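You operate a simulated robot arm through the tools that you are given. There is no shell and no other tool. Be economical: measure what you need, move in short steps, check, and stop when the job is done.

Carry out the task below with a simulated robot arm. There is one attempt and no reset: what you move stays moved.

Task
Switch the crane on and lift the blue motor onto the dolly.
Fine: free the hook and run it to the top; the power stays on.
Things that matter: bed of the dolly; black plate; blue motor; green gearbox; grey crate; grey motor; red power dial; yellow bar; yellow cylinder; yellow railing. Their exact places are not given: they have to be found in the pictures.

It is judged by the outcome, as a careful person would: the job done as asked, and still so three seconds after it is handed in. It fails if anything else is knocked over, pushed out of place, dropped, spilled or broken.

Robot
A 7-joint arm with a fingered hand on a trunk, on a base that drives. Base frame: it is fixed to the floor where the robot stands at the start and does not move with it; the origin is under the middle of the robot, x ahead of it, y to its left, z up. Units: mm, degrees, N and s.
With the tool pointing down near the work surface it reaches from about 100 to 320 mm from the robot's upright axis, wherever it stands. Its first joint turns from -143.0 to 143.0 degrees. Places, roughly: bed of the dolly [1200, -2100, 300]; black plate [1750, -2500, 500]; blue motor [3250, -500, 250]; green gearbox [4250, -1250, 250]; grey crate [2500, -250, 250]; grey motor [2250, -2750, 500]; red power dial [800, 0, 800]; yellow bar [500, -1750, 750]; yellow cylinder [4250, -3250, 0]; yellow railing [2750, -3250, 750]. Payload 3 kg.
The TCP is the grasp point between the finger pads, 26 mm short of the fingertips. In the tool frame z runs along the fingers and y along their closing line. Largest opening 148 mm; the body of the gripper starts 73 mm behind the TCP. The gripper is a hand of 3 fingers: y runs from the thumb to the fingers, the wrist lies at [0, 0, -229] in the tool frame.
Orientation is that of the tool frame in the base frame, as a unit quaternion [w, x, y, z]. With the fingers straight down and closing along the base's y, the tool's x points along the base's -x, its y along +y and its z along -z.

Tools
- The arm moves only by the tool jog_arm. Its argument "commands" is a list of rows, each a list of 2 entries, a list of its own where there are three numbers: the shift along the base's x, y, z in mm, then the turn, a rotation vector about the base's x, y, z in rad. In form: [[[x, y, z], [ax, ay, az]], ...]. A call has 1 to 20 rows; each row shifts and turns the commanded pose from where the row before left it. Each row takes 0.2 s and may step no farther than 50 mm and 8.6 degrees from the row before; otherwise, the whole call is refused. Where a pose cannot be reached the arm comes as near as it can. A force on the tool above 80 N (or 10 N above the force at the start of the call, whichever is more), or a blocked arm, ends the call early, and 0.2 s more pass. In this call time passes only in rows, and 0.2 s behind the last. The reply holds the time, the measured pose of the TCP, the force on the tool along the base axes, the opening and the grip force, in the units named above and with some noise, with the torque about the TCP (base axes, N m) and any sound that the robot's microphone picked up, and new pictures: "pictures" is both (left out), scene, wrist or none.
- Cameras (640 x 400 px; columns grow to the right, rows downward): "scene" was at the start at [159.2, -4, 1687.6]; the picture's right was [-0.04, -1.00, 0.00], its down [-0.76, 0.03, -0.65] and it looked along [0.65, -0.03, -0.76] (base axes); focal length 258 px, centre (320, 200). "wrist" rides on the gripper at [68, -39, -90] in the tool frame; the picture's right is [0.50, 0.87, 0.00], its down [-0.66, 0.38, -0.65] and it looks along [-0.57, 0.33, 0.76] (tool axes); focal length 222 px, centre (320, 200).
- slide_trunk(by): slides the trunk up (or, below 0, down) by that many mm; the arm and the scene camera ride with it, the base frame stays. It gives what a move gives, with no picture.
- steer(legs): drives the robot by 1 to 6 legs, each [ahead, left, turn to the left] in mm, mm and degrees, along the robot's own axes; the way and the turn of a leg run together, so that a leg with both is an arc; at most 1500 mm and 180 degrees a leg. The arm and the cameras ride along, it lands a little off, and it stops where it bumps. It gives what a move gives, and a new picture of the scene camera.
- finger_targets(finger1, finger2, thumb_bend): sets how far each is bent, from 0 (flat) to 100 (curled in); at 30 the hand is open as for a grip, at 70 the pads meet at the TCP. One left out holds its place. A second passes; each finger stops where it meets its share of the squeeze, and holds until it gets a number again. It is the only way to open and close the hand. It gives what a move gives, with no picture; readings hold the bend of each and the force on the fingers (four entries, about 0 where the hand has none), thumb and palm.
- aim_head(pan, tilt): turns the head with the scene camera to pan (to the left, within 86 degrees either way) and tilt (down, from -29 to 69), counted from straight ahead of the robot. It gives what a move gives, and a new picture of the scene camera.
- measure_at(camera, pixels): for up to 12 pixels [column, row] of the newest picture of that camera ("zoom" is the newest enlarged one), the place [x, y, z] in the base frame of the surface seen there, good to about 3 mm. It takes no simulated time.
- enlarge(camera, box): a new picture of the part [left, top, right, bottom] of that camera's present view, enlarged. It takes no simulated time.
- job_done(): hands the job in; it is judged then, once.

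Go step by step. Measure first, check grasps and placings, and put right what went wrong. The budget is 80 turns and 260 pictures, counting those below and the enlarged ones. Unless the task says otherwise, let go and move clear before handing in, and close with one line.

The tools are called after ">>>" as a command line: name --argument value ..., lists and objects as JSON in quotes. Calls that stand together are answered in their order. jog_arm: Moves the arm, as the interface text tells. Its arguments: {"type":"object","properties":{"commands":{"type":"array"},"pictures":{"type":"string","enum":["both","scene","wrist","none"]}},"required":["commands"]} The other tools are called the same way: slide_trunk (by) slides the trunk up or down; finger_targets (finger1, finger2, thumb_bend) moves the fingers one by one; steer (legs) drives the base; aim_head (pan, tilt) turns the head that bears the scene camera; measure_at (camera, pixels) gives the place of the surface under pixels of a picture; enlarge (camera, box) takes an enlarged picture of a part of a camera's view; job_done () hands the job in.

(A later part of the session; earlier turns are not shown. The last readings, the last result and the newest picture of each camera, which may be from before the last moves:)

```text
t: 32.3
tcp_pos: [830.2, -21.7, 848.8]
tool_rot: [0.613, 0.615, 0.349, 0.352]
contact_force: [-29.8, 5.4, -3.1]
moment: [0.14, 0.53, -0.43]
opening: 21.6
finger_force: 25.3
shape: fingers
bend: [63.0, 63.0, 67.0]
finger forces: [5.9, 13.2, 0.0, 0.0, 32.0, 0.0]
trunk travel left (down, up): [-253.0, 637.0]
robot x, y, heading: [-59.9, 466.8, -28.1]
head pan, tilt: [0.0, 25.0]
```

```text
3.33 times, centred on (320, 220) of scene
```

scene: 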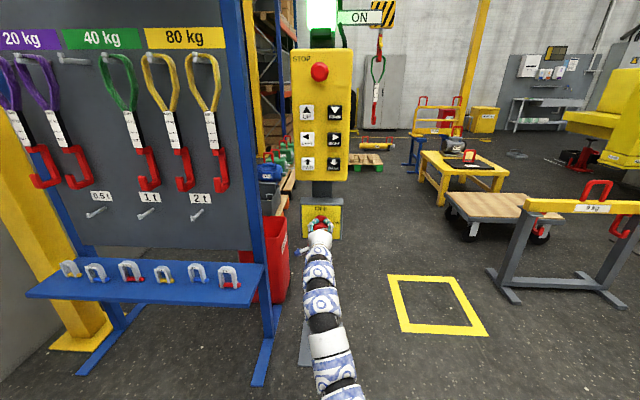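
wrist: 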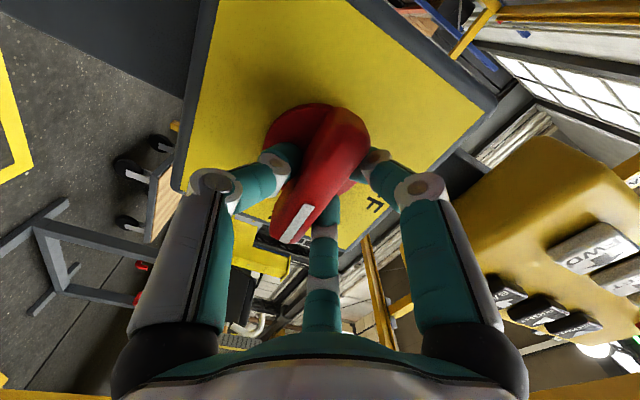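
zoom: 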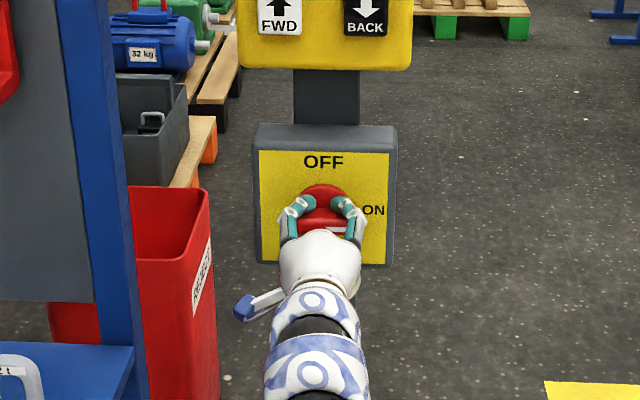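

The handle now points to ON and the green lamp at (322,15) is lit. I'll release, back out and turn the hand back.

>>> finger_targets --finger1 30 --finger2 30 --thumb_bend 30

>>> jog_arm --commands '[[[-34.4, 20.4, 0], [0, 0, 0]], [[-34.4, 20.4, 0], [0, 0, 0]], [[-34.4, 20.4, 0], [0, 0, 0]], [[-34.4, 20.4, 0], [0, 0, 0]], [[0, 0, 0], [-0.1233, 0.0725, 0]], [[0, 0, 0], [-0.1233, 0.0725, 0]], [[0, 0, 0], [-0.1233, 0.0725, 0]], [[0, 0, 0], [-0.1233, 0.0725, 0]], [[0, 0, 0], [-0.1233, 0.0725, 0]], [[0, 0, 0], [-0.1233, 0.0725, 0]], [[0, 0, 0], [-0.1233, 0.0725, 0]], [[0, 0, 0], [-0.1233, 0.0725, 0]], [[0, 0, 0], [-0.1233, 0.0725, 0]], [[0, 0, 0], [-0.1233, 0.0725, 0]], [[0, 0, 0], [-0.1233, 0.0725, 0]]]' --pictures "scene"

>>> slide_trunk --by 325

>>> finger_targets --finger1 70 --finger2 70 --thumb_bend 70

>>> aim_head --pan -10 --tilt 15

```text
t: 33.3
tcp_pos: [830.9, -20.1, 847.1]
tool_rot: [0.612, 0.616, 0.35, 0.351]
contact_force: [-0.1, -0.3, 0.6]
moment: [-0.04, 0.0, 0.0]
opening: 126.7
finger_force: 0.1
shape: fingers
bend: [30.0, 30.0, 30.0]
finger forces: [0.1, 0.0, 0.1, 0.0, 0.1, 0.0]
trunk travel left (down, up): [-253.0, 637.0]
robot x, y, heading: [-59.1, 463.7, -28.7]
head pan, tilt: [0.0, 25.0]
```

```text
t: 36.5
tcp_pos: [694.2, 60.9, 849.6]
tool_rot: [0.682, 0.186, 0.683, -0.186]
contact_force: [0.2, -0.3, 0.5]
moment: [0.01, 0.0, 0.01]
opening: 126.6
finger_force: 0.2
shape: fingers
bend: [30.0, 30.0, 30.0]
finger forces: [0.0, 0.0, 0.0, 0.0, 0.0, 0.0]
trunk travel left (down, up): [-253.0, 637.0]
robot x, y, heading: [-57.9, 460.1, -28.3]
head pan, tilt: [0.0, 25.0]
```

scene: 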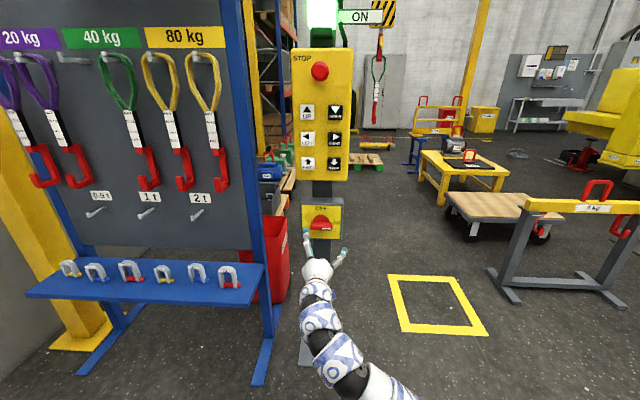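

```text
t: 39.7
tcp_pos: [693.2, 60.9, 1173.8]
tool_rot: [0.682, 0.187, 0.682, -0.187]
contact_force: [0.1, -0.8, 0.3]
moment: [0.01, 0.01, -0.03]
opening: 126.6
finger_force: 0.1
shape: fingers
bend: [30.0, 30.0, 30.0]
finger forces: [0.0, 0.0, 0.1, 0.0, 0.0, 0.0]
trunk travel left (down, up): [-578.0, 312.0]
robot x, y, heading: [-56.6, 461.3, -28.3]
head pan, tilt: [0.0, 25.0]
```

```text
t: 40.7
tcp_pos: [693.6, 60.3, 1174.6]
tool_rot: [0.682, 0.186, 0.682, -0.185]
contact_force: [0.8, 0.4, 0.6]
moment: [0.01, 0.01, 0.0]
opening: 0.4
finger_force: 0.1
shape: fingers
bend: [69.0, 69.0, 70.0]
finger forces: [0.0, 0.0, 0.0, 0.1, 0.0, 0.0]
trunk travel left (down, up): [-578.0, 312.0]
robot x, y, heading: [-59.6, 462.1, -28.4]
head pan, tilt: [0.0, 25.0]
```

```text
t: 41.4
tcp_pos: [693.5, 61.5, 1174.1]
tool_rot: [0.682, 0.188, 0.682, -0.186]
contact_force: [-0.7, 0.4, -0.2]
moment: [0.0, 0.02, -0.01]
opening: 0.2
finger_force: 0.0
shape: fingers
bend: [69.0, 69.0, 70.0]
finger forces: [0.0, 0.0, 0.0, 0.0, 0.0, 0.0]
trunk travel left (down, up): [-578.0, 312.0]
robot x, y, heading: [-64.3, 463.8, -28.1]
head pan, tilt: [-10.0, 15.0]
```

scene: 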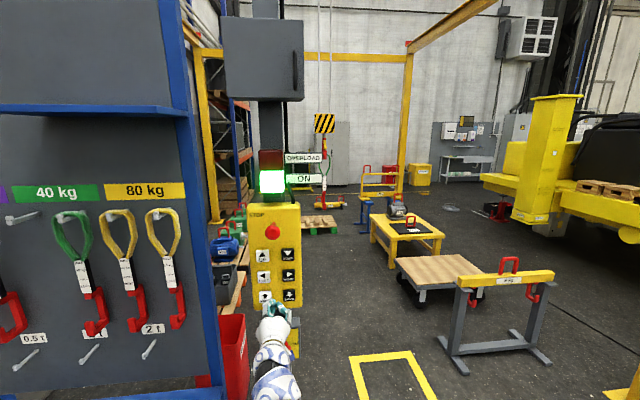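

Power is on. I'll study the motor's lifting eye and the sling's hook before moving the crane.

>>> enlarge --camera "scene" --box '[205, 205, 265, 275]'

>>> enlarge --camera "scene" --box '[305, 110, 345, 220]'

>>> measure_at --camera "scene" --pixels '[[224, 230], [324, 123], [322, 170], [324, 196], [432, 268]]'

```text
5.71 times, centred on (235, 240) of scene
```

zoom: 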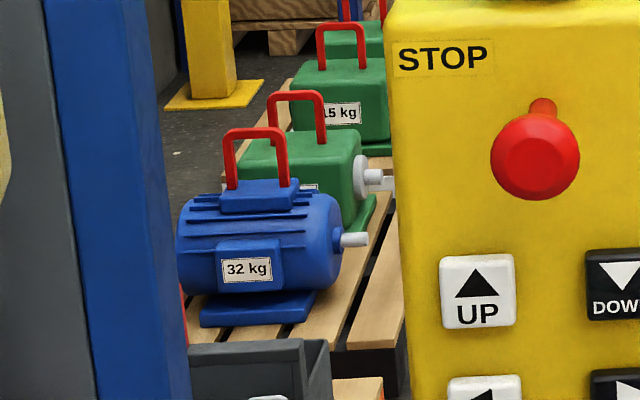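

```text
3.64 times, centred on (325, 165) of scene
```

zoom: 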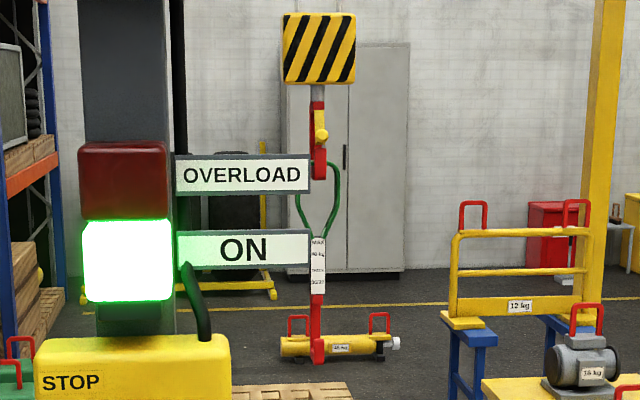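

```text
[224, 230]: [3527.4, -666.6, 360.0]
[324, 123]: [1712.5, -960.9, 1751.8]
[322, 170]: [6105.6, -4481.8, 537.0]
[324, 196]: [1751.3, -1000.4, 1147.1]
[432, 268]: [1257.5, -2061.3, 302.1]
```

>>> enlarge --camera "scene" --box '[205, 205, 265, 275]'

>>> measure_at --camera "zoom" --pixels '[[230, 140], [255, 132], [281, 138], [231, 182], [283, 182], [355, 239], [247, 269], [210, 310], [310, 305], [258, 195], [183, 240]]'

>>> aim_head --pan -25 --tilt 5

>>> enlarge --camera "scene" --box '[380, 140, 460, 270]'

```text
5.71 times, centred on (235, 240) of scene
```

zoom: 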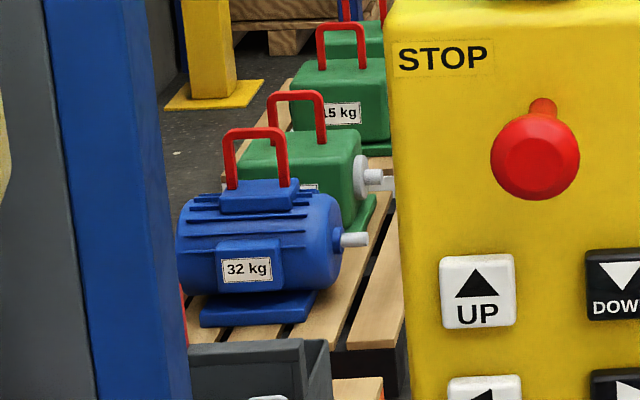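

```text
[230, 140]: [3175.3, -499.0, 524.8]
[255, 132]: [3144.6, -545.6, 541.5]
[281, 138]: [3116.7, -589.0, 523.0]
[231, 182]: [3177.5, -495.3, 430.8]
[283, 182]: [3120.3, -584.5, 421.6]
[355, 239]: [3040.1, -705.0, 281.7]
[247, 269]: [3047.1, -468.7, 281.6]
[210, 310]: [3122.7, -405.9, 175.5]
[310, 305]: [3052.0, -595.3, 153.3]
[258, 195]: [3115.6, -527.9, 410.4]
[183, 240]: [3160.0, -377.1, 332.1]
```

```text
t: 42.2
tcp_pos: [694.0, 61.3, 1173.8]
tool_rot: [0.682, 0.187, 0.682, -0.186]
contact_force: [-0.4, -0.1, -1.8]
moment: [0.01, -0.03, 0.01]
opening: 0.1
finger_force: 0.0
shape: fingers
bend: [69.0, 69.0, 70.0]
finger forces: [0.0, 0.0, 0.0, 0.1, 0.0, 0.0]
trunk travel left (down, up): [-578.0, 312.0]
robot x, y, heading: [-59.9, 461.1, -28.4]
head pan, tilt: [-25.0, 5.0]
```

scene: 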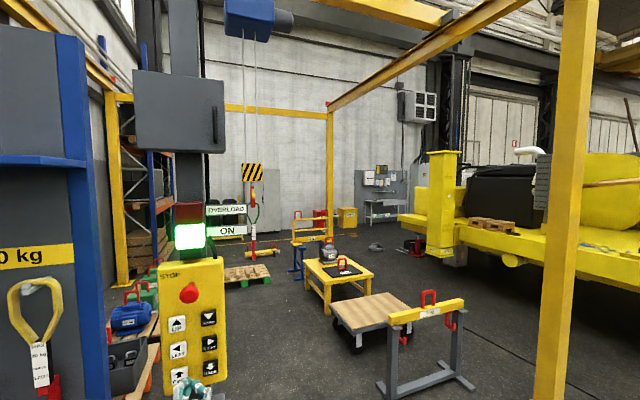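

```text
3.08 times, centred on (420, 205) of scene
```

zoom: 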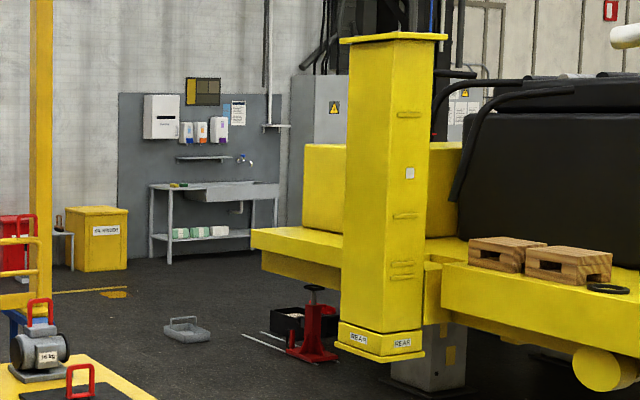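

The motor's eye is centred at about (3146,-543) with its bar top at z≈535, and the arch spans along (-0.55,-0.84). I'll look at the hook shape from here.

>>> enlarge --camera "scene" --box '[235, 155, 275, 265]'

>>> enlarge --camera "scene" --box '[243, 215, 265, 250]'

>>> measure_at --camera "zoom" --pixels '[[290, 150], [290, 200], [295, 250], [300, 300], [300, 340]]'

```text
3.64 times, centred on (255, 210) of scene
```

zoom: 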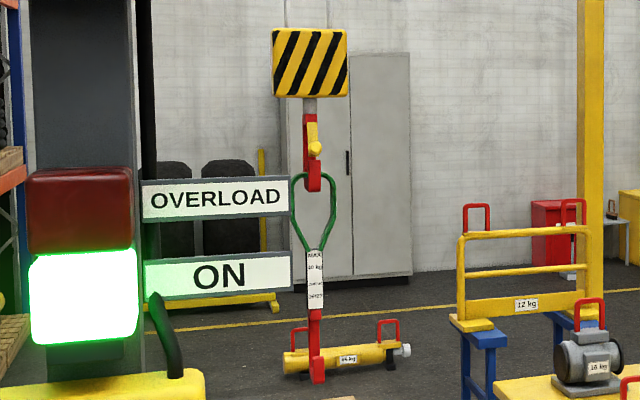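

```text
11.43 times, centred on (254, 232) of scene
```

zoom: 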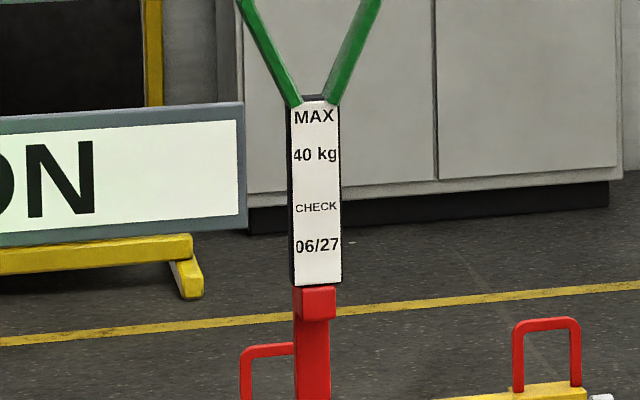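

```text
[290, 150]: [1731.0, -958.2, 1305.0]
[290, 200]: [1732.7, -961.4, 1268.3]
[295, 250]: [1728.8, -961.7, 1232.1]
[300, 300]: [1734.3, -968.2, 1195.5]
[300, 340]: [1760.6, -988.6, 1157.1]
```

The hook is a C opening towards me, roughly (-0.8,0.6), which already matches the motor eye's entry axis. I'll go to a standoff at FWD with the fingers closed and test it with a short press.

>>> jog_arm --commands '[[[30, -5, -21], [0, 0, 0]], [[30, -5, -21], [0, 0, 0]], [[30, -5, -20], [0, 0, 0]], [[28, -5, -20], [0, 0, 0]]]' --pictures "wrist"

>>> jog_arm --commands '[[[30.2, -17.8, 0], [0, 0, 0]], [[6.9, -4.1, 0], [0, 0, 0]], [[4.3, -2.5, 0], [0, 0, 0]], [[0, 0, 0], [0, 0, 0]], [[0, 0, 0], [0, 0, 0]]]'

```text
t: 43.2
tcp_pos: [809.9, 40.9, 1091.6]
tool_rot: [0.682, 0.187, 0.682, -0.186]
contact_force: [-0.1, 0.3, 0.5]
moment: [0.0, 0.02, 0.01]
opening: 0.1
finger_force: 0.2
shape: fingers
bend: [69.0, 69.0, 70.0]
finger forces: [0.0, 0.1, 0.0, 0.0, 0.0, 0.1]
trunk travel left (down, up): [-578.0, 312.0]
robot x, y, heading: [-62.4, 462.4, -28.4]
head pan, tilt: [-25.0, 5.0]
```

wrist: 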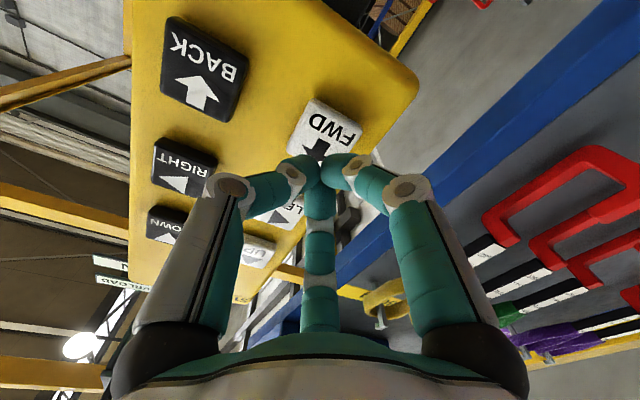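

```text
t: 44.4
tcp_pos: [852.1, 18.5, 1092.7]
tool_rot: [0.682, 0.187, 0.682, -0.186]
contact_force: [-6.1, 2.7, -1.5]
moment: [0.01, 0.03, -0.04]
opening: 0.0
finger_force: 4.8
shape: fingers
bend: [70.0, 70.0, 70.0]
finger forces: [2.7, 1.9, 0.0, 0.0, 4.4, 0.1]
trunk travel left (down, up): [-578.0, 312.0]
robot x, y, heading: [-58.1, 462.3, -27.9]
head pan, tilt: [-25.0, 5.0]
```

scene: 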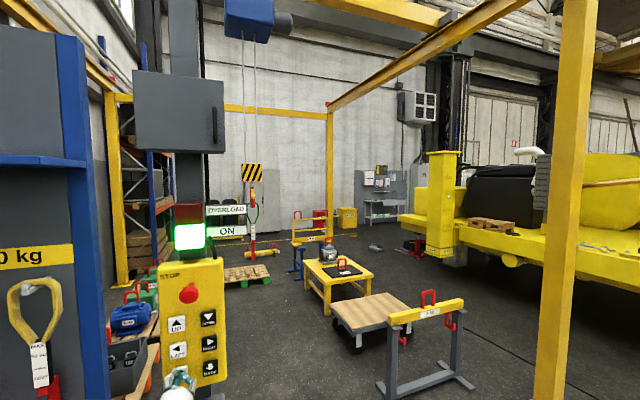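
wrist: 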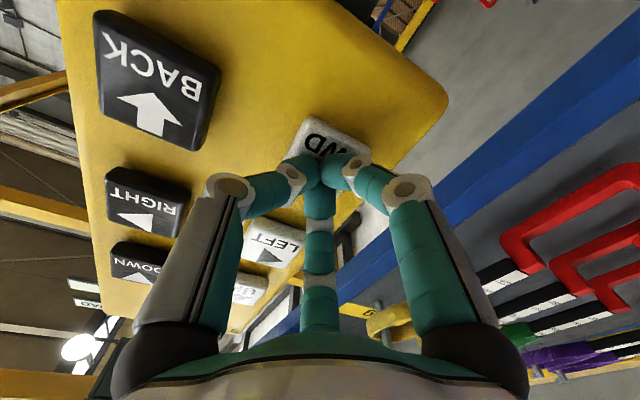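

The tip meets FWD with about 6.6 N. I'll press a few mm more, hold for 1 s, and then measure the block.

>>> jog_arm --commands '[[[3.4, -2, 0], [0, 0, 0]], [[0, 0, 0], [0, 0, 0]], [[0, 0, 0], [0, 0, 0]], [[0, 0, 0], [0, 0, 0]], [[0, 0, 0], [0, 0, 0]]]' --pictures "scene"

>>> measure_at --camera "scene" --pixels '[[252, 172], [249, 172], [256, 172]]'

```text
t: 45.6
tcp_pos: [854.4, 17.1, 1094.6]
tool_rot: [0.683, 0.186, 0.682, -0.185]
contact_force: [-20.3, 12.4, -7.9]
moment: [0.18, 0.21, -0.06]
opening: 0.0
finger_force: 14.7
shape: fingers
bend: [71.0, 70.0, 71.0]
finger forces: [12.2, 5.7, 0.0, 0.1, 12.3, 0.0]
trunk travel left (down, up): [-578.0, 312.0]
robot x, y, heading: [-62.1, 463.5, -28.3]
head pan, tilt: [-25.0, 5.0]
```

scene: 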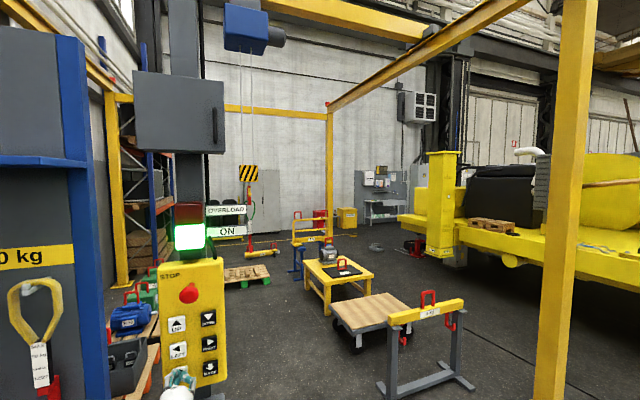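

```text
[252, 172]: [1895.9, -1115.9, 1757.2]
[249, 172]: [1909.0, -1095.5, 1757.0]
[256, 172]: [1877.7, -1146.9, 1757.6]
```

One second of pressing moved the block from (1712,-961) to about (1909,-1095), so FWD runs along (0.86,-0.51) at roughly 200 mm/s. The crane's axes therefore match the panel's, and the motor needs about 1000 mm forward and 1100 mm left. I'll keep FWD held for 3 s, then release.

>>> jog_arm --commands '[[[0, 0, 0], [0, 0, 0]], [[0, 0, 0], [0, 0, 0]], [[0, 0, 0], [0, 0, 0]], [[0, 0, 0], [0, 0, 0]], [[0, 0, 0], [0, 0, 0]], [[0, 0, 0], [0, 0, 0]], [[0, 0, 0], [0, 0, 0]], [[0, 0, 0], [0, 0, 0]], [[0, 0, 0], [0, 0, 0]], [[0, 0, 0], [0, 0, 0]], [[0, 0, 0], [0, 0, 0]], [[0, 0, 0], [0, 0, 0]], [[0, 0, 0], [0, 0, 0]], [[0, 0, 0], [0, 0, 0]], [[0, 0, 0], [0, 0, 0]], [[-38, 22.5, 0], [0, 0, 0]], [[0, 0, 0], [0, 0, 0]]]' --pictures "scene"

```text
t: 49.2
tcp_pos: [817.1, 40.4, 1092.9]
tool_rot: [0.682, 0.188, 0.682, -0.186]
contact_force: [-0.4, 0.5, -0.8]
moment: [0.01, 0.02, 0.01]
opening: 0.2
finger_force: 0.1
shape: fingers
bend: [69.0, 70.0, 70.0]
finger forces: [0.0, 0.0, 0.1, 0.0, 0.0, 0.0]
trunk travel left (down, up): [-578.0, 312.0]
robot x, y, heading: [-61.5, 459.5, -28.3]
head pan, tilt: [-25.0, 5.0]
```

scene: 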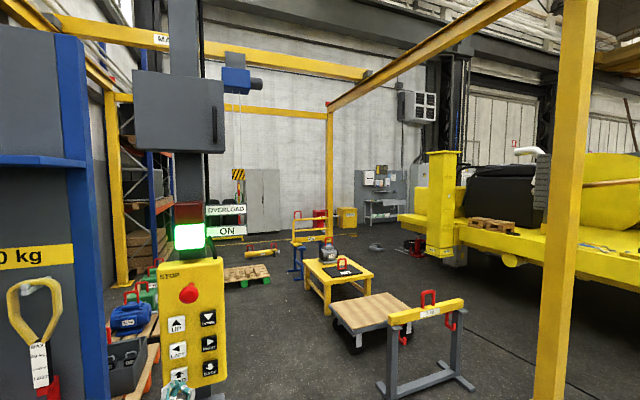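

>>> enlarge --camera "scene" --box '[220, 155, 260, 205]'

>>> measure_at --camera "zoom" --pixels '[[280, 130], [300, 170], [320, 130], [325, 170], [300, 120]]'

>>> measure_at --camera "scene" --pixels '[[235, 80], [240, 85], [232, 173], [243, 175], [238, 175]]'

```text
8.00 times, centred on (240, 180) of scene
```

zoom: 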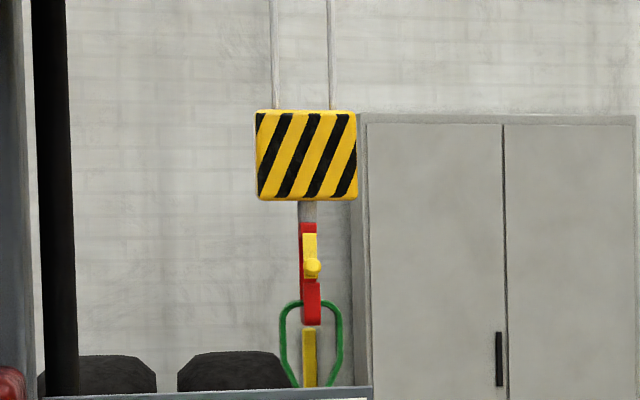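

```text
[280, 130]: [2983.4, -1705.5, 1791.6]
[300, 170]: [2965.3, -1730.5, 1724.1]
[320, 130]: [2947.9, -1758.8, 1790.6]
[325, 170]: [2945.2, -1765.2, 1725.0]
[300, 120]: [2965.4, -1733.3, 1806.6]
```

```text
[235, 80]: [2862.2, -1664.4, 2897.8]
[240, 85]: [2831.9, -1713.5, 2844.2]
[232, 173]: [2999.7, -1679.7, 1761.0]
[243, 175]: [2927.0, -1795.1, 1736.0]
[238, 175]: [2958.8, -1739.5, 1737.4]
```

The block is now at (2960,-1737), which shows a top speed near 400 mm/s with ramps and a crane axis at -32°. It overran by about 375 mm, so I'll move to BACK and give a short press, then let it settle.

>>> jog_arm --commands '[[[-22.7, -37.3, 2], [0, 0, 0]], [[-22.8, -37.3, 2], [0, 0, 0]], [[38, -23, 0], [0, 0, 0]], [[0, 0, 0], [0, 0, 0]], [[0, 0, 0], [0, 0, 0]], [[0, 0, 0], [0, 0, 0]], [[0, 0, 0], [0, 0, 0]], [[-38, 23, 0], [0, 0, 0]], [[0, 0, 0], [0, 0, 0]], [[0, 0, 0], [0, 0, 0]], [[0, 0, 0], [0, 0, 0]], [[0, 0, 0], [0, 0, 0]], [[0, 0, 0], [0, 0, 0]]]' --pictures "both"

>>> enlarge --camera "scene" --box '[220, 155, 270, 205]'

```text
t: 52.0
tcp_pos: [772.9, -35.3, 1096.6]
tool_rot: [0.682, 0.186, 0.682, -0.186]
contact_force: [0.2, -1.3, -0.6]
moment: [0.02, 0.0, 0.0]
opening: 0.0
finger_force: 0.0
shape: fingers
bend: [69.0, 70.0, 70.0]
finger forces: [0.0, 0.0, 0.0, 0.0, 0.0, 0.0]
trunk travel left (down, up): [-578.0, 312.0]
robot x, y, heading: [-61.5, 463.0, -28.4]
head pan, tilt: [-25.0, 5.0]
```

scene: 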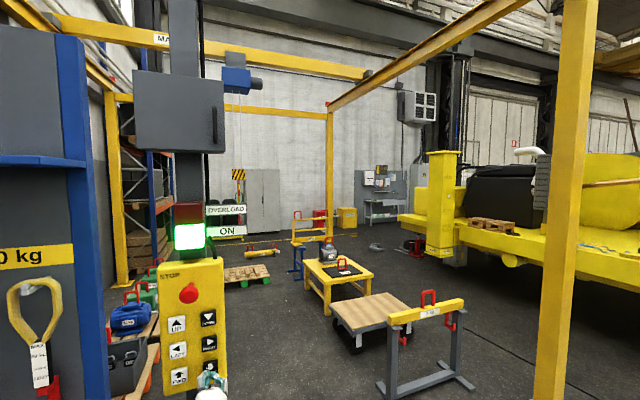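
wrist: 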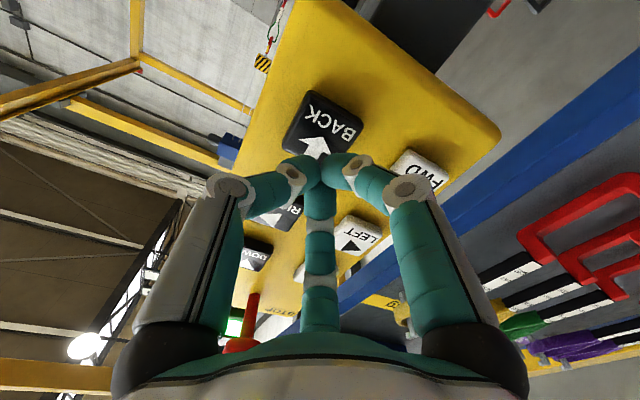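

```text
8.00 times, centred on (245, 180) of scene
```

zoom: 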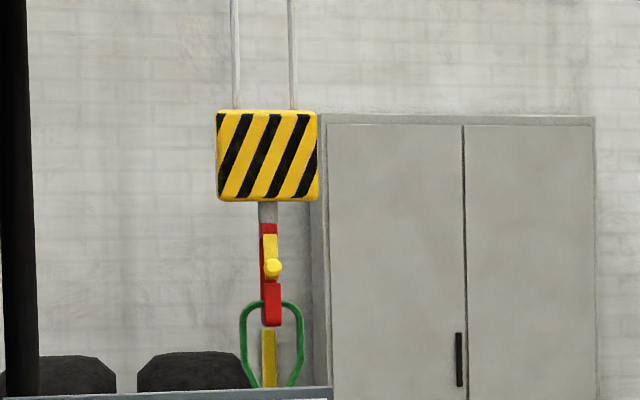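

The block did not move, so BACK was not pressed deep enough. I'll press 7 mm deeper and keep holding so I can read the force.

>>> jog_arm --commands '[[[35, -21, 0], [0, 0, 0]], [[8, -5, 0], [0, 0, 0]], [[0, 0, 0], [0, 0, 0]]]' --pictures "scene"

>>> measure_at --camera "scene" --pixels '[[238, 175]]'

```text
t: 52.8
tcp_pos: [809.3, -57.7, 1100.6]
tool_rot: [0.684, 0.186, 0.681, -0.186]
contact_force: [-74.0, 44.0, -1.4]
moment: [0.0, -0.06, -0.05]
opening: 0.0
finger_force: 64.1
shape: fingers
bend: [74.0, 73.0, 73.0]
finger forces: [40.8, 38.1, 0.0, 0.0, 49.7, 0.0]
trunk travel left (down, up): [-578.0, 312.0]
robot x, y, heading: [-59.6, 463.1, -28.4]
head pan, tilt: [-25.0, 5.0]
```

scene: 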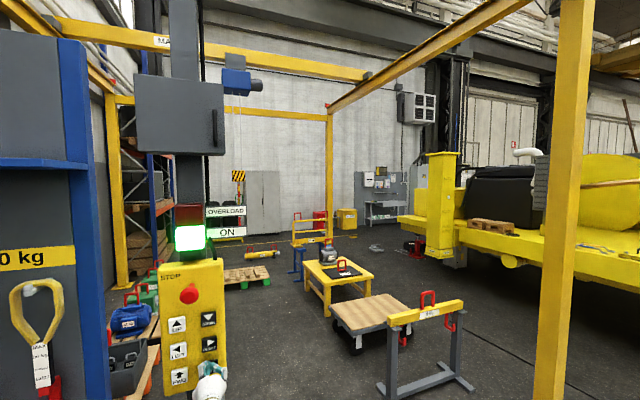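

```text
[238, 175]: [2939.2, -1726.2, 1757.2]
```

The force reached 86 N, so the button is at its stop, and the block has begun moving back. I'll ease off by 3 mm, hold briefly, release and let it settle.

>>> jog_arm --commands '[[[-2.5, 1.6, 0], [0, 0, 0]], [[0, 0, 0], [0, 0, 0]], [[-38, 23, 0], [0, 0, 0]], [[0, 0, 0], [0, 0, 0]], [[0, 0, 0], [0, 0, 0]], [[0, 0, 0], [0, 0, 0]], [[0, 0, 0], [0, 0, 0]], [[0, 0, 0], [0, 0, 0]]]' --pictures "scene"

>>> enlarge --camera "scene" --box '[220, 155, 270, 205]'

>>> measure_at --camera "scene" --pixels '[[238, 175], [242, 175], [234, 175]]'

```text
t: 54.6
tcp_pos: [771.5, -39.2, 1097.6]
tool_rot: [0.682, 0.187, 0.682, -0.185]
contact_force: [0.2, 0.3, 1.2]
moment: [0.02, 0.02, 0.0]
opening: 0.0
finger_force: 0.0
shape: fingers
bend: [69.0, 70.0, 70.0]
finger forces: [0.0, 0.1, 0.0, 0.0, 0.1, 0.0]
trunk travel left (down, up): [-578.0, 312.0]
robot x, y, heading: [-61.2, 463.9, -28.1]
head pan, tilt: [-25.0, 5.0]
```

scene: 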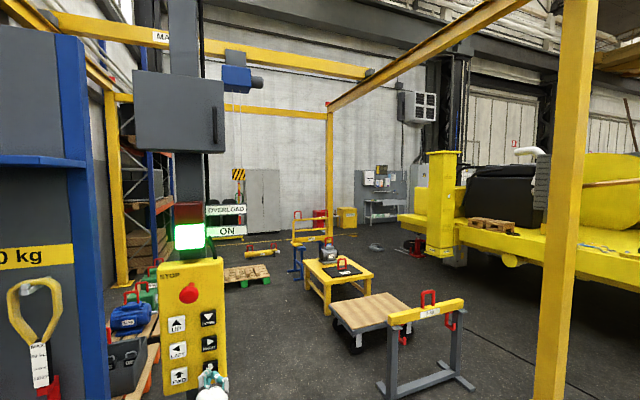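

```text
8.00 times, centred on (245, 180) of scene
```

zoom: 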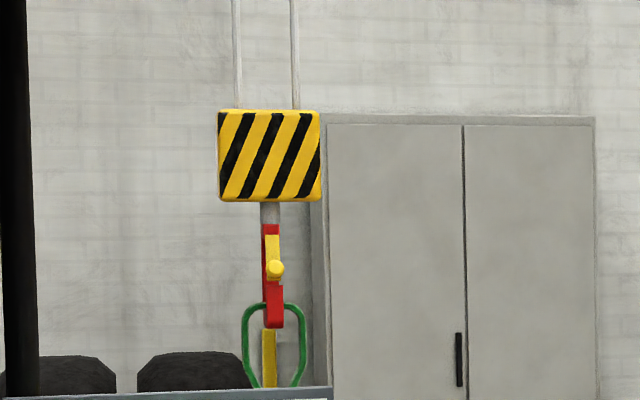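

```text
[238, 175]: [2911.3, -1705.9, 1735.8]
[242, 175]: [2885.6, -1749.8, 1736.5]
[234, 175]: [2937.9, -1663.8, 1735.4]
```

A short press moved it about 55 mm to (2906,-1714). I'll press BACK for about 1 s, then move to LEFT and press for about 1.7 s in the same call.

>>> jog_arm --commands '[[[38.5, -23.3, 0], [0, 0, 0]], [[0, 0, 0], [0, 0, 0]], [[0, 0, 0], [0, 0, 0]], [[0, 0, 0], [0, 0, 0]], [[0, 0, 0], [0, 0, 0]], [[0, 0, 0], [0, 0, 0]], [[-38.5, 23.3, 0], [0, 0, 0]], [[14.3, 25.3, 26], [0, 0, 0]], [[14.3, 25.3, 26], [0, 0, 0]], [[14.4, 25.4, 26], [0, 0, 0]], [[40, -23.7, 0], [0, 0, 0]], [[0, 0, 0], [0, 0, 0]], [[0, 0, 0], [0, 0, 0]], [[0, 0, 0], [0, 0, 0]], [[0, 0, 0], [0, 0, 0]], [[0, 0, 0], [0, 0, 0]], [[0, 0, 0], [0, 0, 0]], [[0, 0, 0], [0, 0, 0]], [[0, 0, 0], [0, 0, 0]]]' --pictures "both"

>>> measure_at --camera "scene" --pixels '[[240, 85], [238, 75], [232, 75], [238, 175], [225, 175]]'

```text
t: 58.6
tcp_pos: [853.4, 16.7, 1177.2]
tool_rot: [0.683, 0.187, 0.681, -0.186]
contact_force: [-19.2, 18.5, 1.7]
moment: [-0.04, -0.04, 0.13]
opening: 0.2
finger_force: 16.2
shape: fingers
bend: [71.0, 71.0, 71.0]
finger forces: [12.7, 13.6, 0.1, 0.0, 6.3, 0.1]
trunk travel left (down, up): [-578.0, 312.0]
robot x, y, heading: [-60.1, 463.6, -28.1]
head pan, tilt: [-25.0, 5.0]
```

scene: 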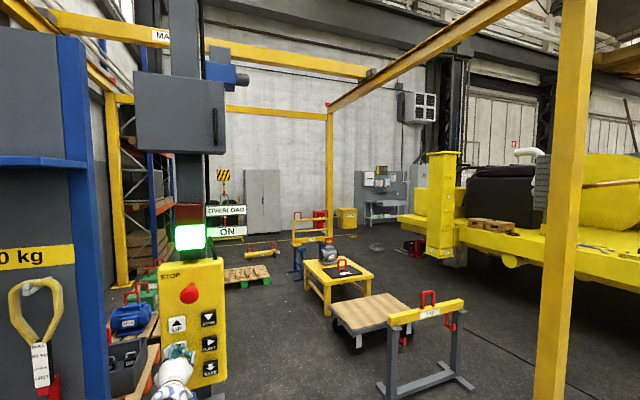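
wrist: 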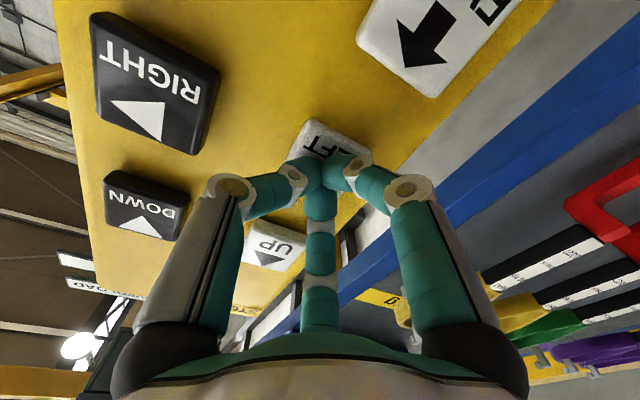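

```text
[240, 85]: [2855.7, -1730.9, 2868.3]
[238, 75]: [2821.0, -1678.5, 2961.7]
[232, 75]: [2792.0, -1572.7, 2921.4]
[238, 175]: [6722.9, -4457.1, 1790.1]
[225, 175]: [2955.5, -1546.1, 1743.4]
```

LEFT works: the block is at about (2965,-1527) and still moving. BACK shifted it only a little. I'll hold LEFT for another 2 s.

>>> jog_arm --commands '[[[0, 0, 0], [0, 0, 0]], [[0, 0, 0], [0, 0, 0]], [[0, 0, 0], [0, 0, 0]], [[0, 0, 0], [0, 0, 0]], [[0, 0, 0], [0, 0, 0]], [[0, 0, 0], [0, 0, 0]], [[0, 0, 0], [0, 0, 0]], [[0, 0, 0], [0, 0, 0]], [[0, 0, 0], [0, 0, 0]]]' --pictures "scene"

>>> measure_at --camera "scene" --pixels '[[214, 75], [230, 75], [205, 172], [210, 172], [215, 172], [220, 172]]'

```text
t: 60.6
tcp_pos: [854.6, 15.7, 1178.7]
tool_rot: [0.683, 0.187, 0.681, -0.186]
contact_force: [-19.6, 18.8, 1.0]
moment: [-0.01, -0.06, 0.19]
opening: 0.2
finger_force: 16.3
shape: fingers
bend: [71.0, 71.0, 71.0]
finger forces: [12.8, 13.8, 0.1, 0.0, 6.2, 0.0]
trunk travel left (down, up): [-578.0, 312.0]
robot x, y, heading: [-59.7, 462.1, -28.1]
head pan, tilt: [-25.0, 5.0]
```

scene: 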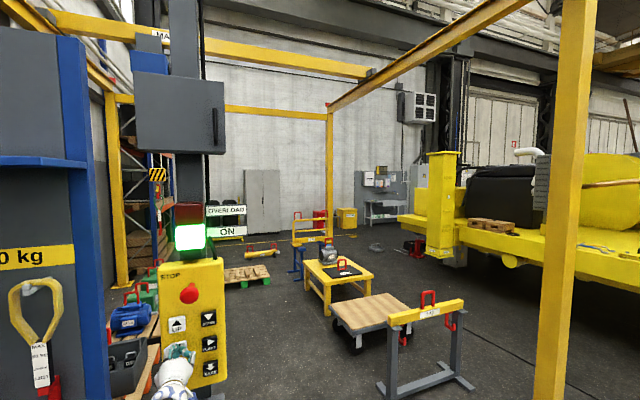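

```text
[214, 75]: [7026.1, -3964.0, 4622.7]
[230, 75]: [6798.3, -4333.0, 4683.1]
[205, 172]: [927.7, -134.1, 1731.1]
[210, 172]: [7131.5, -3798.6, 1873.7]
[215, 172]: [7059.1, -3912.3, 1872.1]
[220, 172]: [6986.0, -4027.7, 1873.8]
```

>>> jog_arm --commands '[[[-38, 22.5, 0], [0, 0, 0]], [[0, 0, 0], [0, 0, 0]], [[0, 0, 0], [0, 0, 0]], [[0, 0, 0], [0, 0, 0]], [[0, 0, 0], [0, 0, 0]], [[0, 0, 0], [0, 0, 0]]]' --pictures "scene"

>>> enlarge --camera "scene" --box '[100, 150, 180, 350]'

>>> measure_at --camera "scene" --pixels '[[157, 174], [152, 174], [148, 174], [143, 174], [138, 174], [133, 174]]'

```text
t: 62.0
tcp_pos: [817.3, 38.2, 1177.9]
tool_rot: [0.682, 0.187, 0.682, -0.186]
contact_force: [0.4, -0.2, -0.4]
moment: [-0.02, -0.02, -0.03]
opening: 0.0
finger_force: 0.1
shape: fingers
bend: [69.0, 70.0, 70.0]
finger forces: [0.0, 0.0, 0.0, 0.0, 0.1, 0.1]
trunk travel left (down, up): [-578.0, 312.0]
robot x, y, heading: [-59.8, 462.2, -28.3]
head pan, tilt: [-25.0, 5.0]
```

scene: 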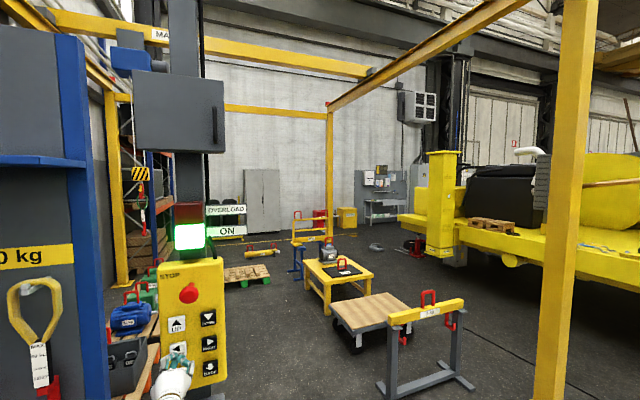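

```text
2.00 times, centred on (140, 250) of scene
```

zoom: 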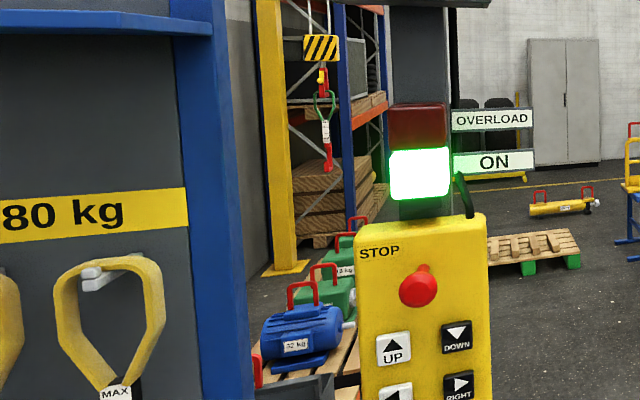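

```text
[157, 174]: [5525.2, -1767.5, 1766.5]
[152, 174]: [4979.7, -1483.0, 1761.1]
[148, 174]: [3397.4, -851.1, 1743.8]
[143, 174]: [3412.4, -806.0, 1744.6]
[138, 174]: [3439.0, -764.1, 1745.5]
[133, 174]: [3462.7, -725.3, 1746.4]
```

The block is at about (3427,-785). It needs about 57 mm more left and roughly 270–300 mm back. I'll go to BACK and press it firmly for about 0.8 s.

>>> jog_arm --commands '[[[-15.8, -24.5, -26.6], [0, 0, 0]], [[-15.8, -24.5, -26.7], [0, 0, 0]], [[-15.9, -24.4, -26.7], [0, 0, 0]], [[32, -19.3, 0], [0, 0, 0]], [[10.3, -6.3, 0], [0, 0, 0]], [[0, 0, 0], [0, 0, 0]], [[0, 0, 0], [0, 0, 0]], [[0, 0, 0], [0, 0, 0]]]' --pictures "both"

>>> jog_arm --commands '[[[-32, 19.3, 0], [0, 0, 0]], [[-10.3, 6.3, 0], [0, 0, 0]], [[0, 0, 0], [0, 0, 0]], [[0, 0, 0], [0, 0, 0]], [[0, 0, 0], [0, 0, 0]], [[0, 0, 0], [0, 0, 0]]]' --pictures "scene"

>>> enlarge --camera "scene" --box '[110, 150, 170, 250]'

>>> measure_at --camera "scene" --pixels '[[134, 174], [138, 174], [142, 174], [146, 174], [150, 174], [154, 174]]'

```text
t: 63.8
tcp_pos: [809.7, -58.6, 1100.7]
tool_rot: [0.684, 0.186, 0.68, -0.186]
contact_force: [-23.5, 18.3, 1.5]
moment: [0.07, 0.12, -0.34]
opening: 0.0
finger_force: 15.1
shape: fingers
bend: [74.0, 73.0, 73.0]
finger forces: [15.9, 14.4, 0.0, 0.0, 0.0, 0.0]
trunk travel left (down, up): [-578.0, 312.0]
robot x, y, heading: [-62.2, 463.7, -28.2]
head pan, tilt: [-25.0, 5.0]
```

scene: 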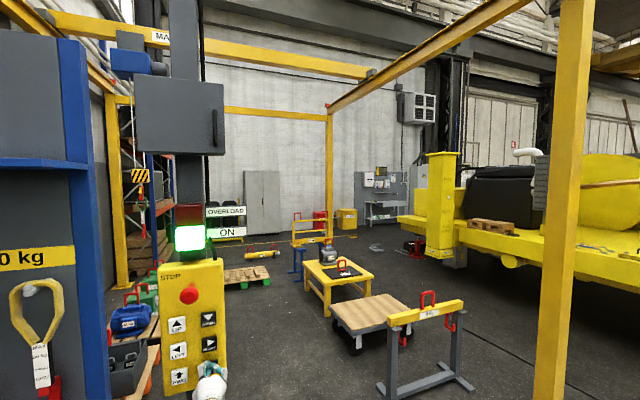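
wrist: 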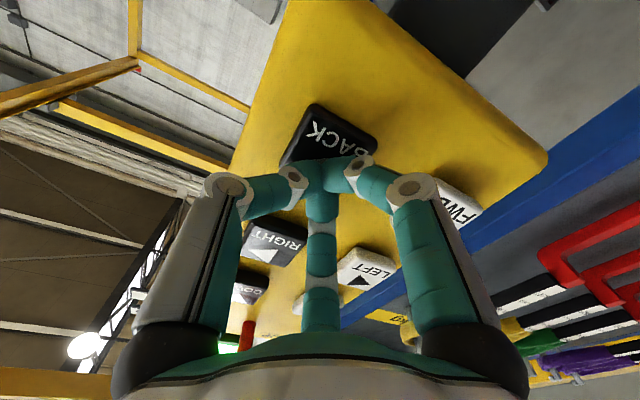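

```text
t: 65.2
tcp_pos: [772.3, -36.4, 1094.1]
tool_rot: [0.682, 0.187, 0.682, -0.185]
contact_force: [0.9, 0.1, -0.8]
moment: [0.01, 0.02, 0.02]
opening: 0.0
finger_force: 0.1
shape: fingers
bend: [69.0, 70.0, 70.0]
finger forces: [0.1, 0.0, 0.0, 0.0, 0.1, 0.0]
trunk travel left (down, up): [-578.0, 312.0]
robot x, y, heading: [-59.3, 463.6, -28.1]
head pan, tilt: [-25.0, 5.0]
```

scene: 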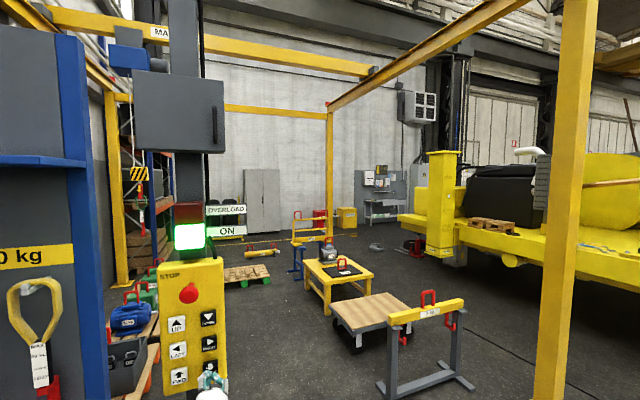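

```text
4.00 times, centred on (140, 200) of scene
```

zoom: 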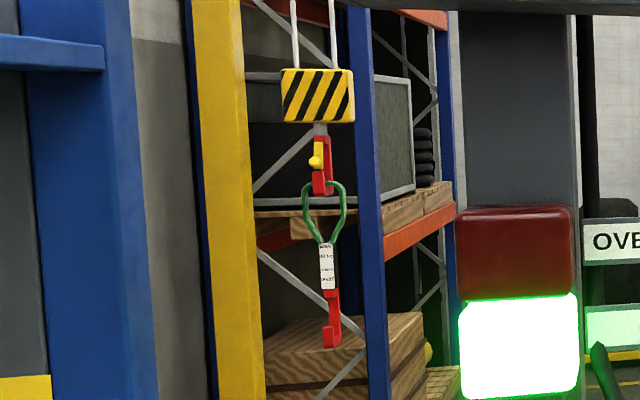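

```text
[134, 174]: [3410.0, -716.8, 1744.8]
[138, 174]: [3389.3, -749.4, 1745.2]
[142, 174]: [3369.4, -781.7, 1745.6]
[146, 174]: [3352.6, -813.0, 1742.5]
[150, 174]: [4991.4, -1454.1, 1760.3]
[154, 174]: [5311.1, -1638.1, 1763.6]
```

The block is at (3382,-761); a 1 s press gives only about 50 mm because the crane starts with a delay. I'll measure the sling hook itself to find the remaining distance.

>>> measure_at --camera "zoom" --pixels '[[327, 265], [335, 295], [335, 310], [333, 343], [328, 338], [339, 343], [318, 180], [316, 162]]'

>>> enlarge --camera "scene" --box '[132, 215, 152, 245]'

>>> measure_at --camera "zoom" --pixels '[[320, 200], [335, 200], [300, 250], [320, 250], [340, 250]]'

```text
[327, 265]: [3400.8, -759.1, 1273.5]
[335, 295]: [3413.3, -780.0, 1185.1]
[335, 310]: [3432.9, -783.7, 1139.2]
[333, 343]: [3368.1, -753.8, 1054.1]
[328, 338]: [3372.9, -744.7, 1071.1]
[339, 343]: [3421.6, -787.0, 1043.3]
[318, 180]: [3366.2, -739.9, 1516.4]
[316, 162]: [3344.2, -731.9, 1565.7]
```

```text
13.33 times, centred on (142, 230) of scene
```

zoom: 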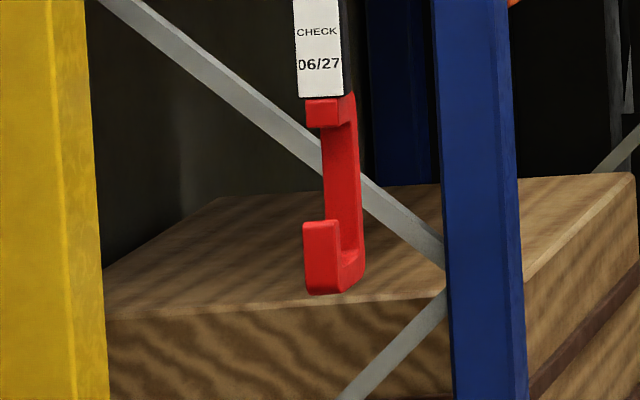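

```text
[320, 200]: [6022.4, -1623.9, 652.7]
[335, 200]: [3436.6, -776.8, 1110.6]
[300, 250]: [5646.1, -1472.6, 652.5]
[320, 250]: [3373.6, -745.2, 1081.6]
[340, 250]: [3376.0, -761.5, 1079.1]
```

The hook is a C with its tip's outer face at (3372,-750), shank at (3437,-777), bottom z≈1046 and throat z 1098–1165. It needs about -257 mm (back) and +52 mm (left) before lowering about 605 mm. I'll press BACK slightly lower on the button for a longer time.

>>> jog_arm --commands '[[[32, -19.3, -7], [0, 0, 0]], [[9.3, -5.7, 0], [0, 0, 0]], [[0, 0, 0], [0, 0, 0]], [[0, 0, 0], [0, 0, 0]], [[0, 0, 0], [0, 0, 0]], [[0, 0, 0], [0, 0, 0]], [[0, 0, 0], [0, 0, 0]], [[0, 0, 0], [0, 0, 0]]]' --pictures "none"

>>> jog_arm --commands '[[[-32, 19.3, 7], [0, 0, 0]], [[-9.3, 5.7, 0], [0, 0, 0]], [[0, 0, 0], [0, 0, 0]], [[0, 0, 0], [0, 0, 0]], [[0, 0, 0], [0, 0, 0]], [[0, 0, 0], [0, 0, 0]], [[0, 0, 0], [0, 0, 0]]]' --pictures "scene"

>>> measure_at --camera "scene" --pixels '[[130, 174], [134, 174], [138, 174], [142, 174], [146, 174], [150, 174]]'

>>> enlarge --camera "scene" --box '[110, 150, 170, 250]'

```text
t: 67.0
tcp_pos: [809.2, -59.8, 1092.6]
tool_rot: [0.683, 0.187, 0.681, -0.186]
contact_force: [-77.5, 43.6, -0.9]
moment: [-0.04, -0.07, 0.08]
opening: 0.2
finger_force: 68.6
shape: fingers
bend: [73.0, 73.0, 73.0]
finger forces: [42.8, 40.5, 0.1, 0.0, 54.9, 0.1]
trunk travel left (down, up): [-578.0, 312.0]
robot x, y, heading: [-62.4, 461.4, -28.3]
head pan, tilt: [-25.0, 5.0]
```

```text
t: 68.6
tcp_pos: [771.5, -39.8, 1096.3]
tool_rot: [0.682, 0.187, 0.682, -0.186]
contact_force: [1.1, 0.1, -0.4]
moment: [-0.01, 0.02, 0.01]
opening: 0.0
finger_force: 0.1
shape: fingers
bend: [69.0, 70.0, 70.0]
finger forces: [0.1, 0.1, 0.1, 0.0, 0.0, 0.0]
trunk travel left (down, up): [-578.0, 312.0]
robot x, y, heading: [-60.5, 463.9, -28.2]
head pan, tilt: [-25.0, 5.0]
```

scene: 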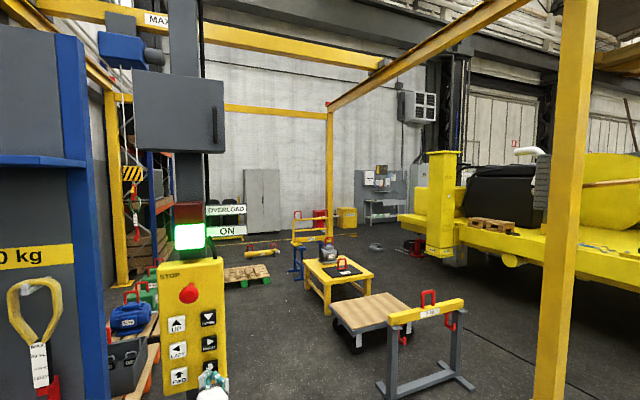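

```text
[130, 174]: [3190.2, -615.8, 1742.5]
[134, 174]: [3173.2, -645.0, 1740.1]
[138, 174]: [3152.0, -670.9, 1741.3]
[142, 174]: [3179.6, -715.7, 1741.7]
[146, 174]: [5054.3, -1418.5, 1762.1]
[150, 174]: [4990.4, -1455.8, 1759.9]
```

```text
4.00 times, centred on (140, 200) of scene
```

zoom: 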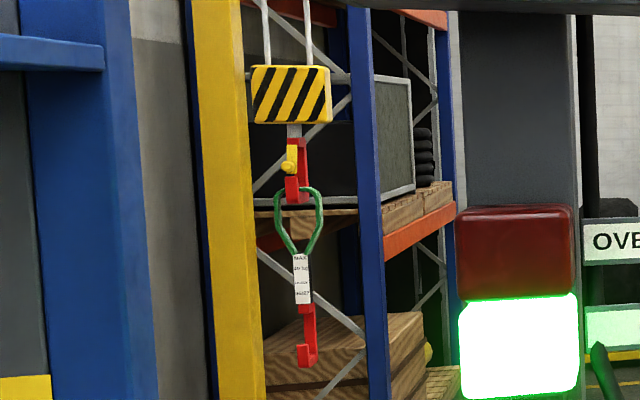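

BACK moved it 238 mm, which puts the tip about 60 mm beyond the eye bar as wanted. Next is LEFT by about 52 mm with a press of about 1 s.

>>> jog_arm --commands '[[[15.8, 24.4, 26.6], [0, 0, 0]], [[15.8, 24.5, 26.7], [0, 0, 0]], [[15.9, 24.5, 26.7], [0, 0, 0]], [[38, -22.5, 0], [0, 0, 0]], [[0, 0, 0], [0, 0, 0]], [[0, 0, 0], [0, 0, 0]], [[0, 0, 0], [0, 0, 0]], [[0, 0, 0], [0, 0, 0]], [[-38, 22.5, 0], [0, 0, 0]], [[0, 0, 0], [0, 0, 0]], [[0, 0, 0], [0, 0, 0]], [[0, 0, 0], [0, 0, 0]], [[0, 0, 0], [0, 0, 0]], [[0, 0, 0], [0, 0, 0]]]' --pictures "scene"

>>> enlarge --camera "scene" --box '[105, 150, 165, 250]'

>>> measure_at --camera "scene" --pixels '[[122, 174], [124, 174], [126, 174], [128, 174], [130, 174], [132, 174], [134, 174], [136, 174]]'

```text
t: 71.6
tcp_pos: [823.3, 38.6, 1173.6]
tool_rot: [0.682, 0.187, 0.682, -0.187]
contact_force: [0.5, 0.3, 0.3]
moment: [0.01, 0.02, 0.0]
opening: 0.1
finger_force: 0.1
shape: fingers
bend: [69.0, 70.0, 70.0]
finger forces: [0.0, 0.0, 0.1, 0.1, 0.0, 0.1]
trunk travel left (down, up): [-578.0, 312.0]
robot x, y, heading: [-58.5, 460.7, -28.1]
head pan, tilt: [-25.0, 5.0]
```

scene: 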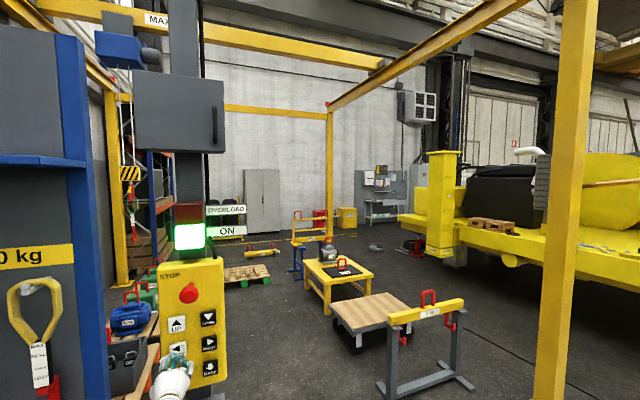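

```text
4.00 times, centred on (135, 200) of scene
```

zoom: 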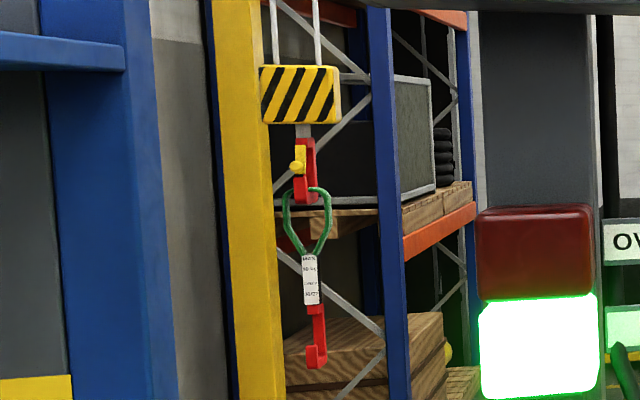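

```text
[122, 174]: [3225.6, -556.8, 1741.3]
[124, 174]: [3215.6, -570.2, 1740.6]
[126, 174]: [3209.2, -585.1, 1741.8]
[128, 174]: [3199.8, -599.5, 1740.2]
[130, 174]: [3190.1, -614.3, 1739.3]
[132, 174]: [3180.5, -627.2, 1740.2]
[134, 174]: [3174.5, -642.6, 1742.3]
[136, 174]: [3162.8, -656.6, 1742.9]
```

>>> enlarge --camera "scene" --box '[122, 215, 142, 250]'

>>> measure_at --camera "zoom" --pixels '[[305, 300], [315, 300], [325, 300], [330, 230], [325, 180], [305, 330], [318, 330]]'

```text
11.43 times, centred on (132, 232) of scene
```

zoom: 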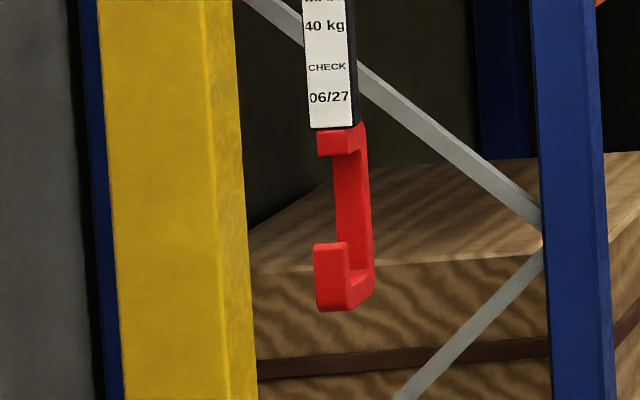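

```text
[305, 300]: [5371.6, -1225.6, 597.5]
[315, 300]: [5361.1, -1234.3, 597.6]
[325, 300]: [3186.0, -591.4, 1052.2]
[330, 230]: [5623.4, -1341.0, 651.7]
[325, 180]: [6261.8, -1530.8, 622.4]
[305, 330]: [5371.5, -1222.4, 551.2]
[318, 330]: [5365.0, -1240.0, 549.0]
```

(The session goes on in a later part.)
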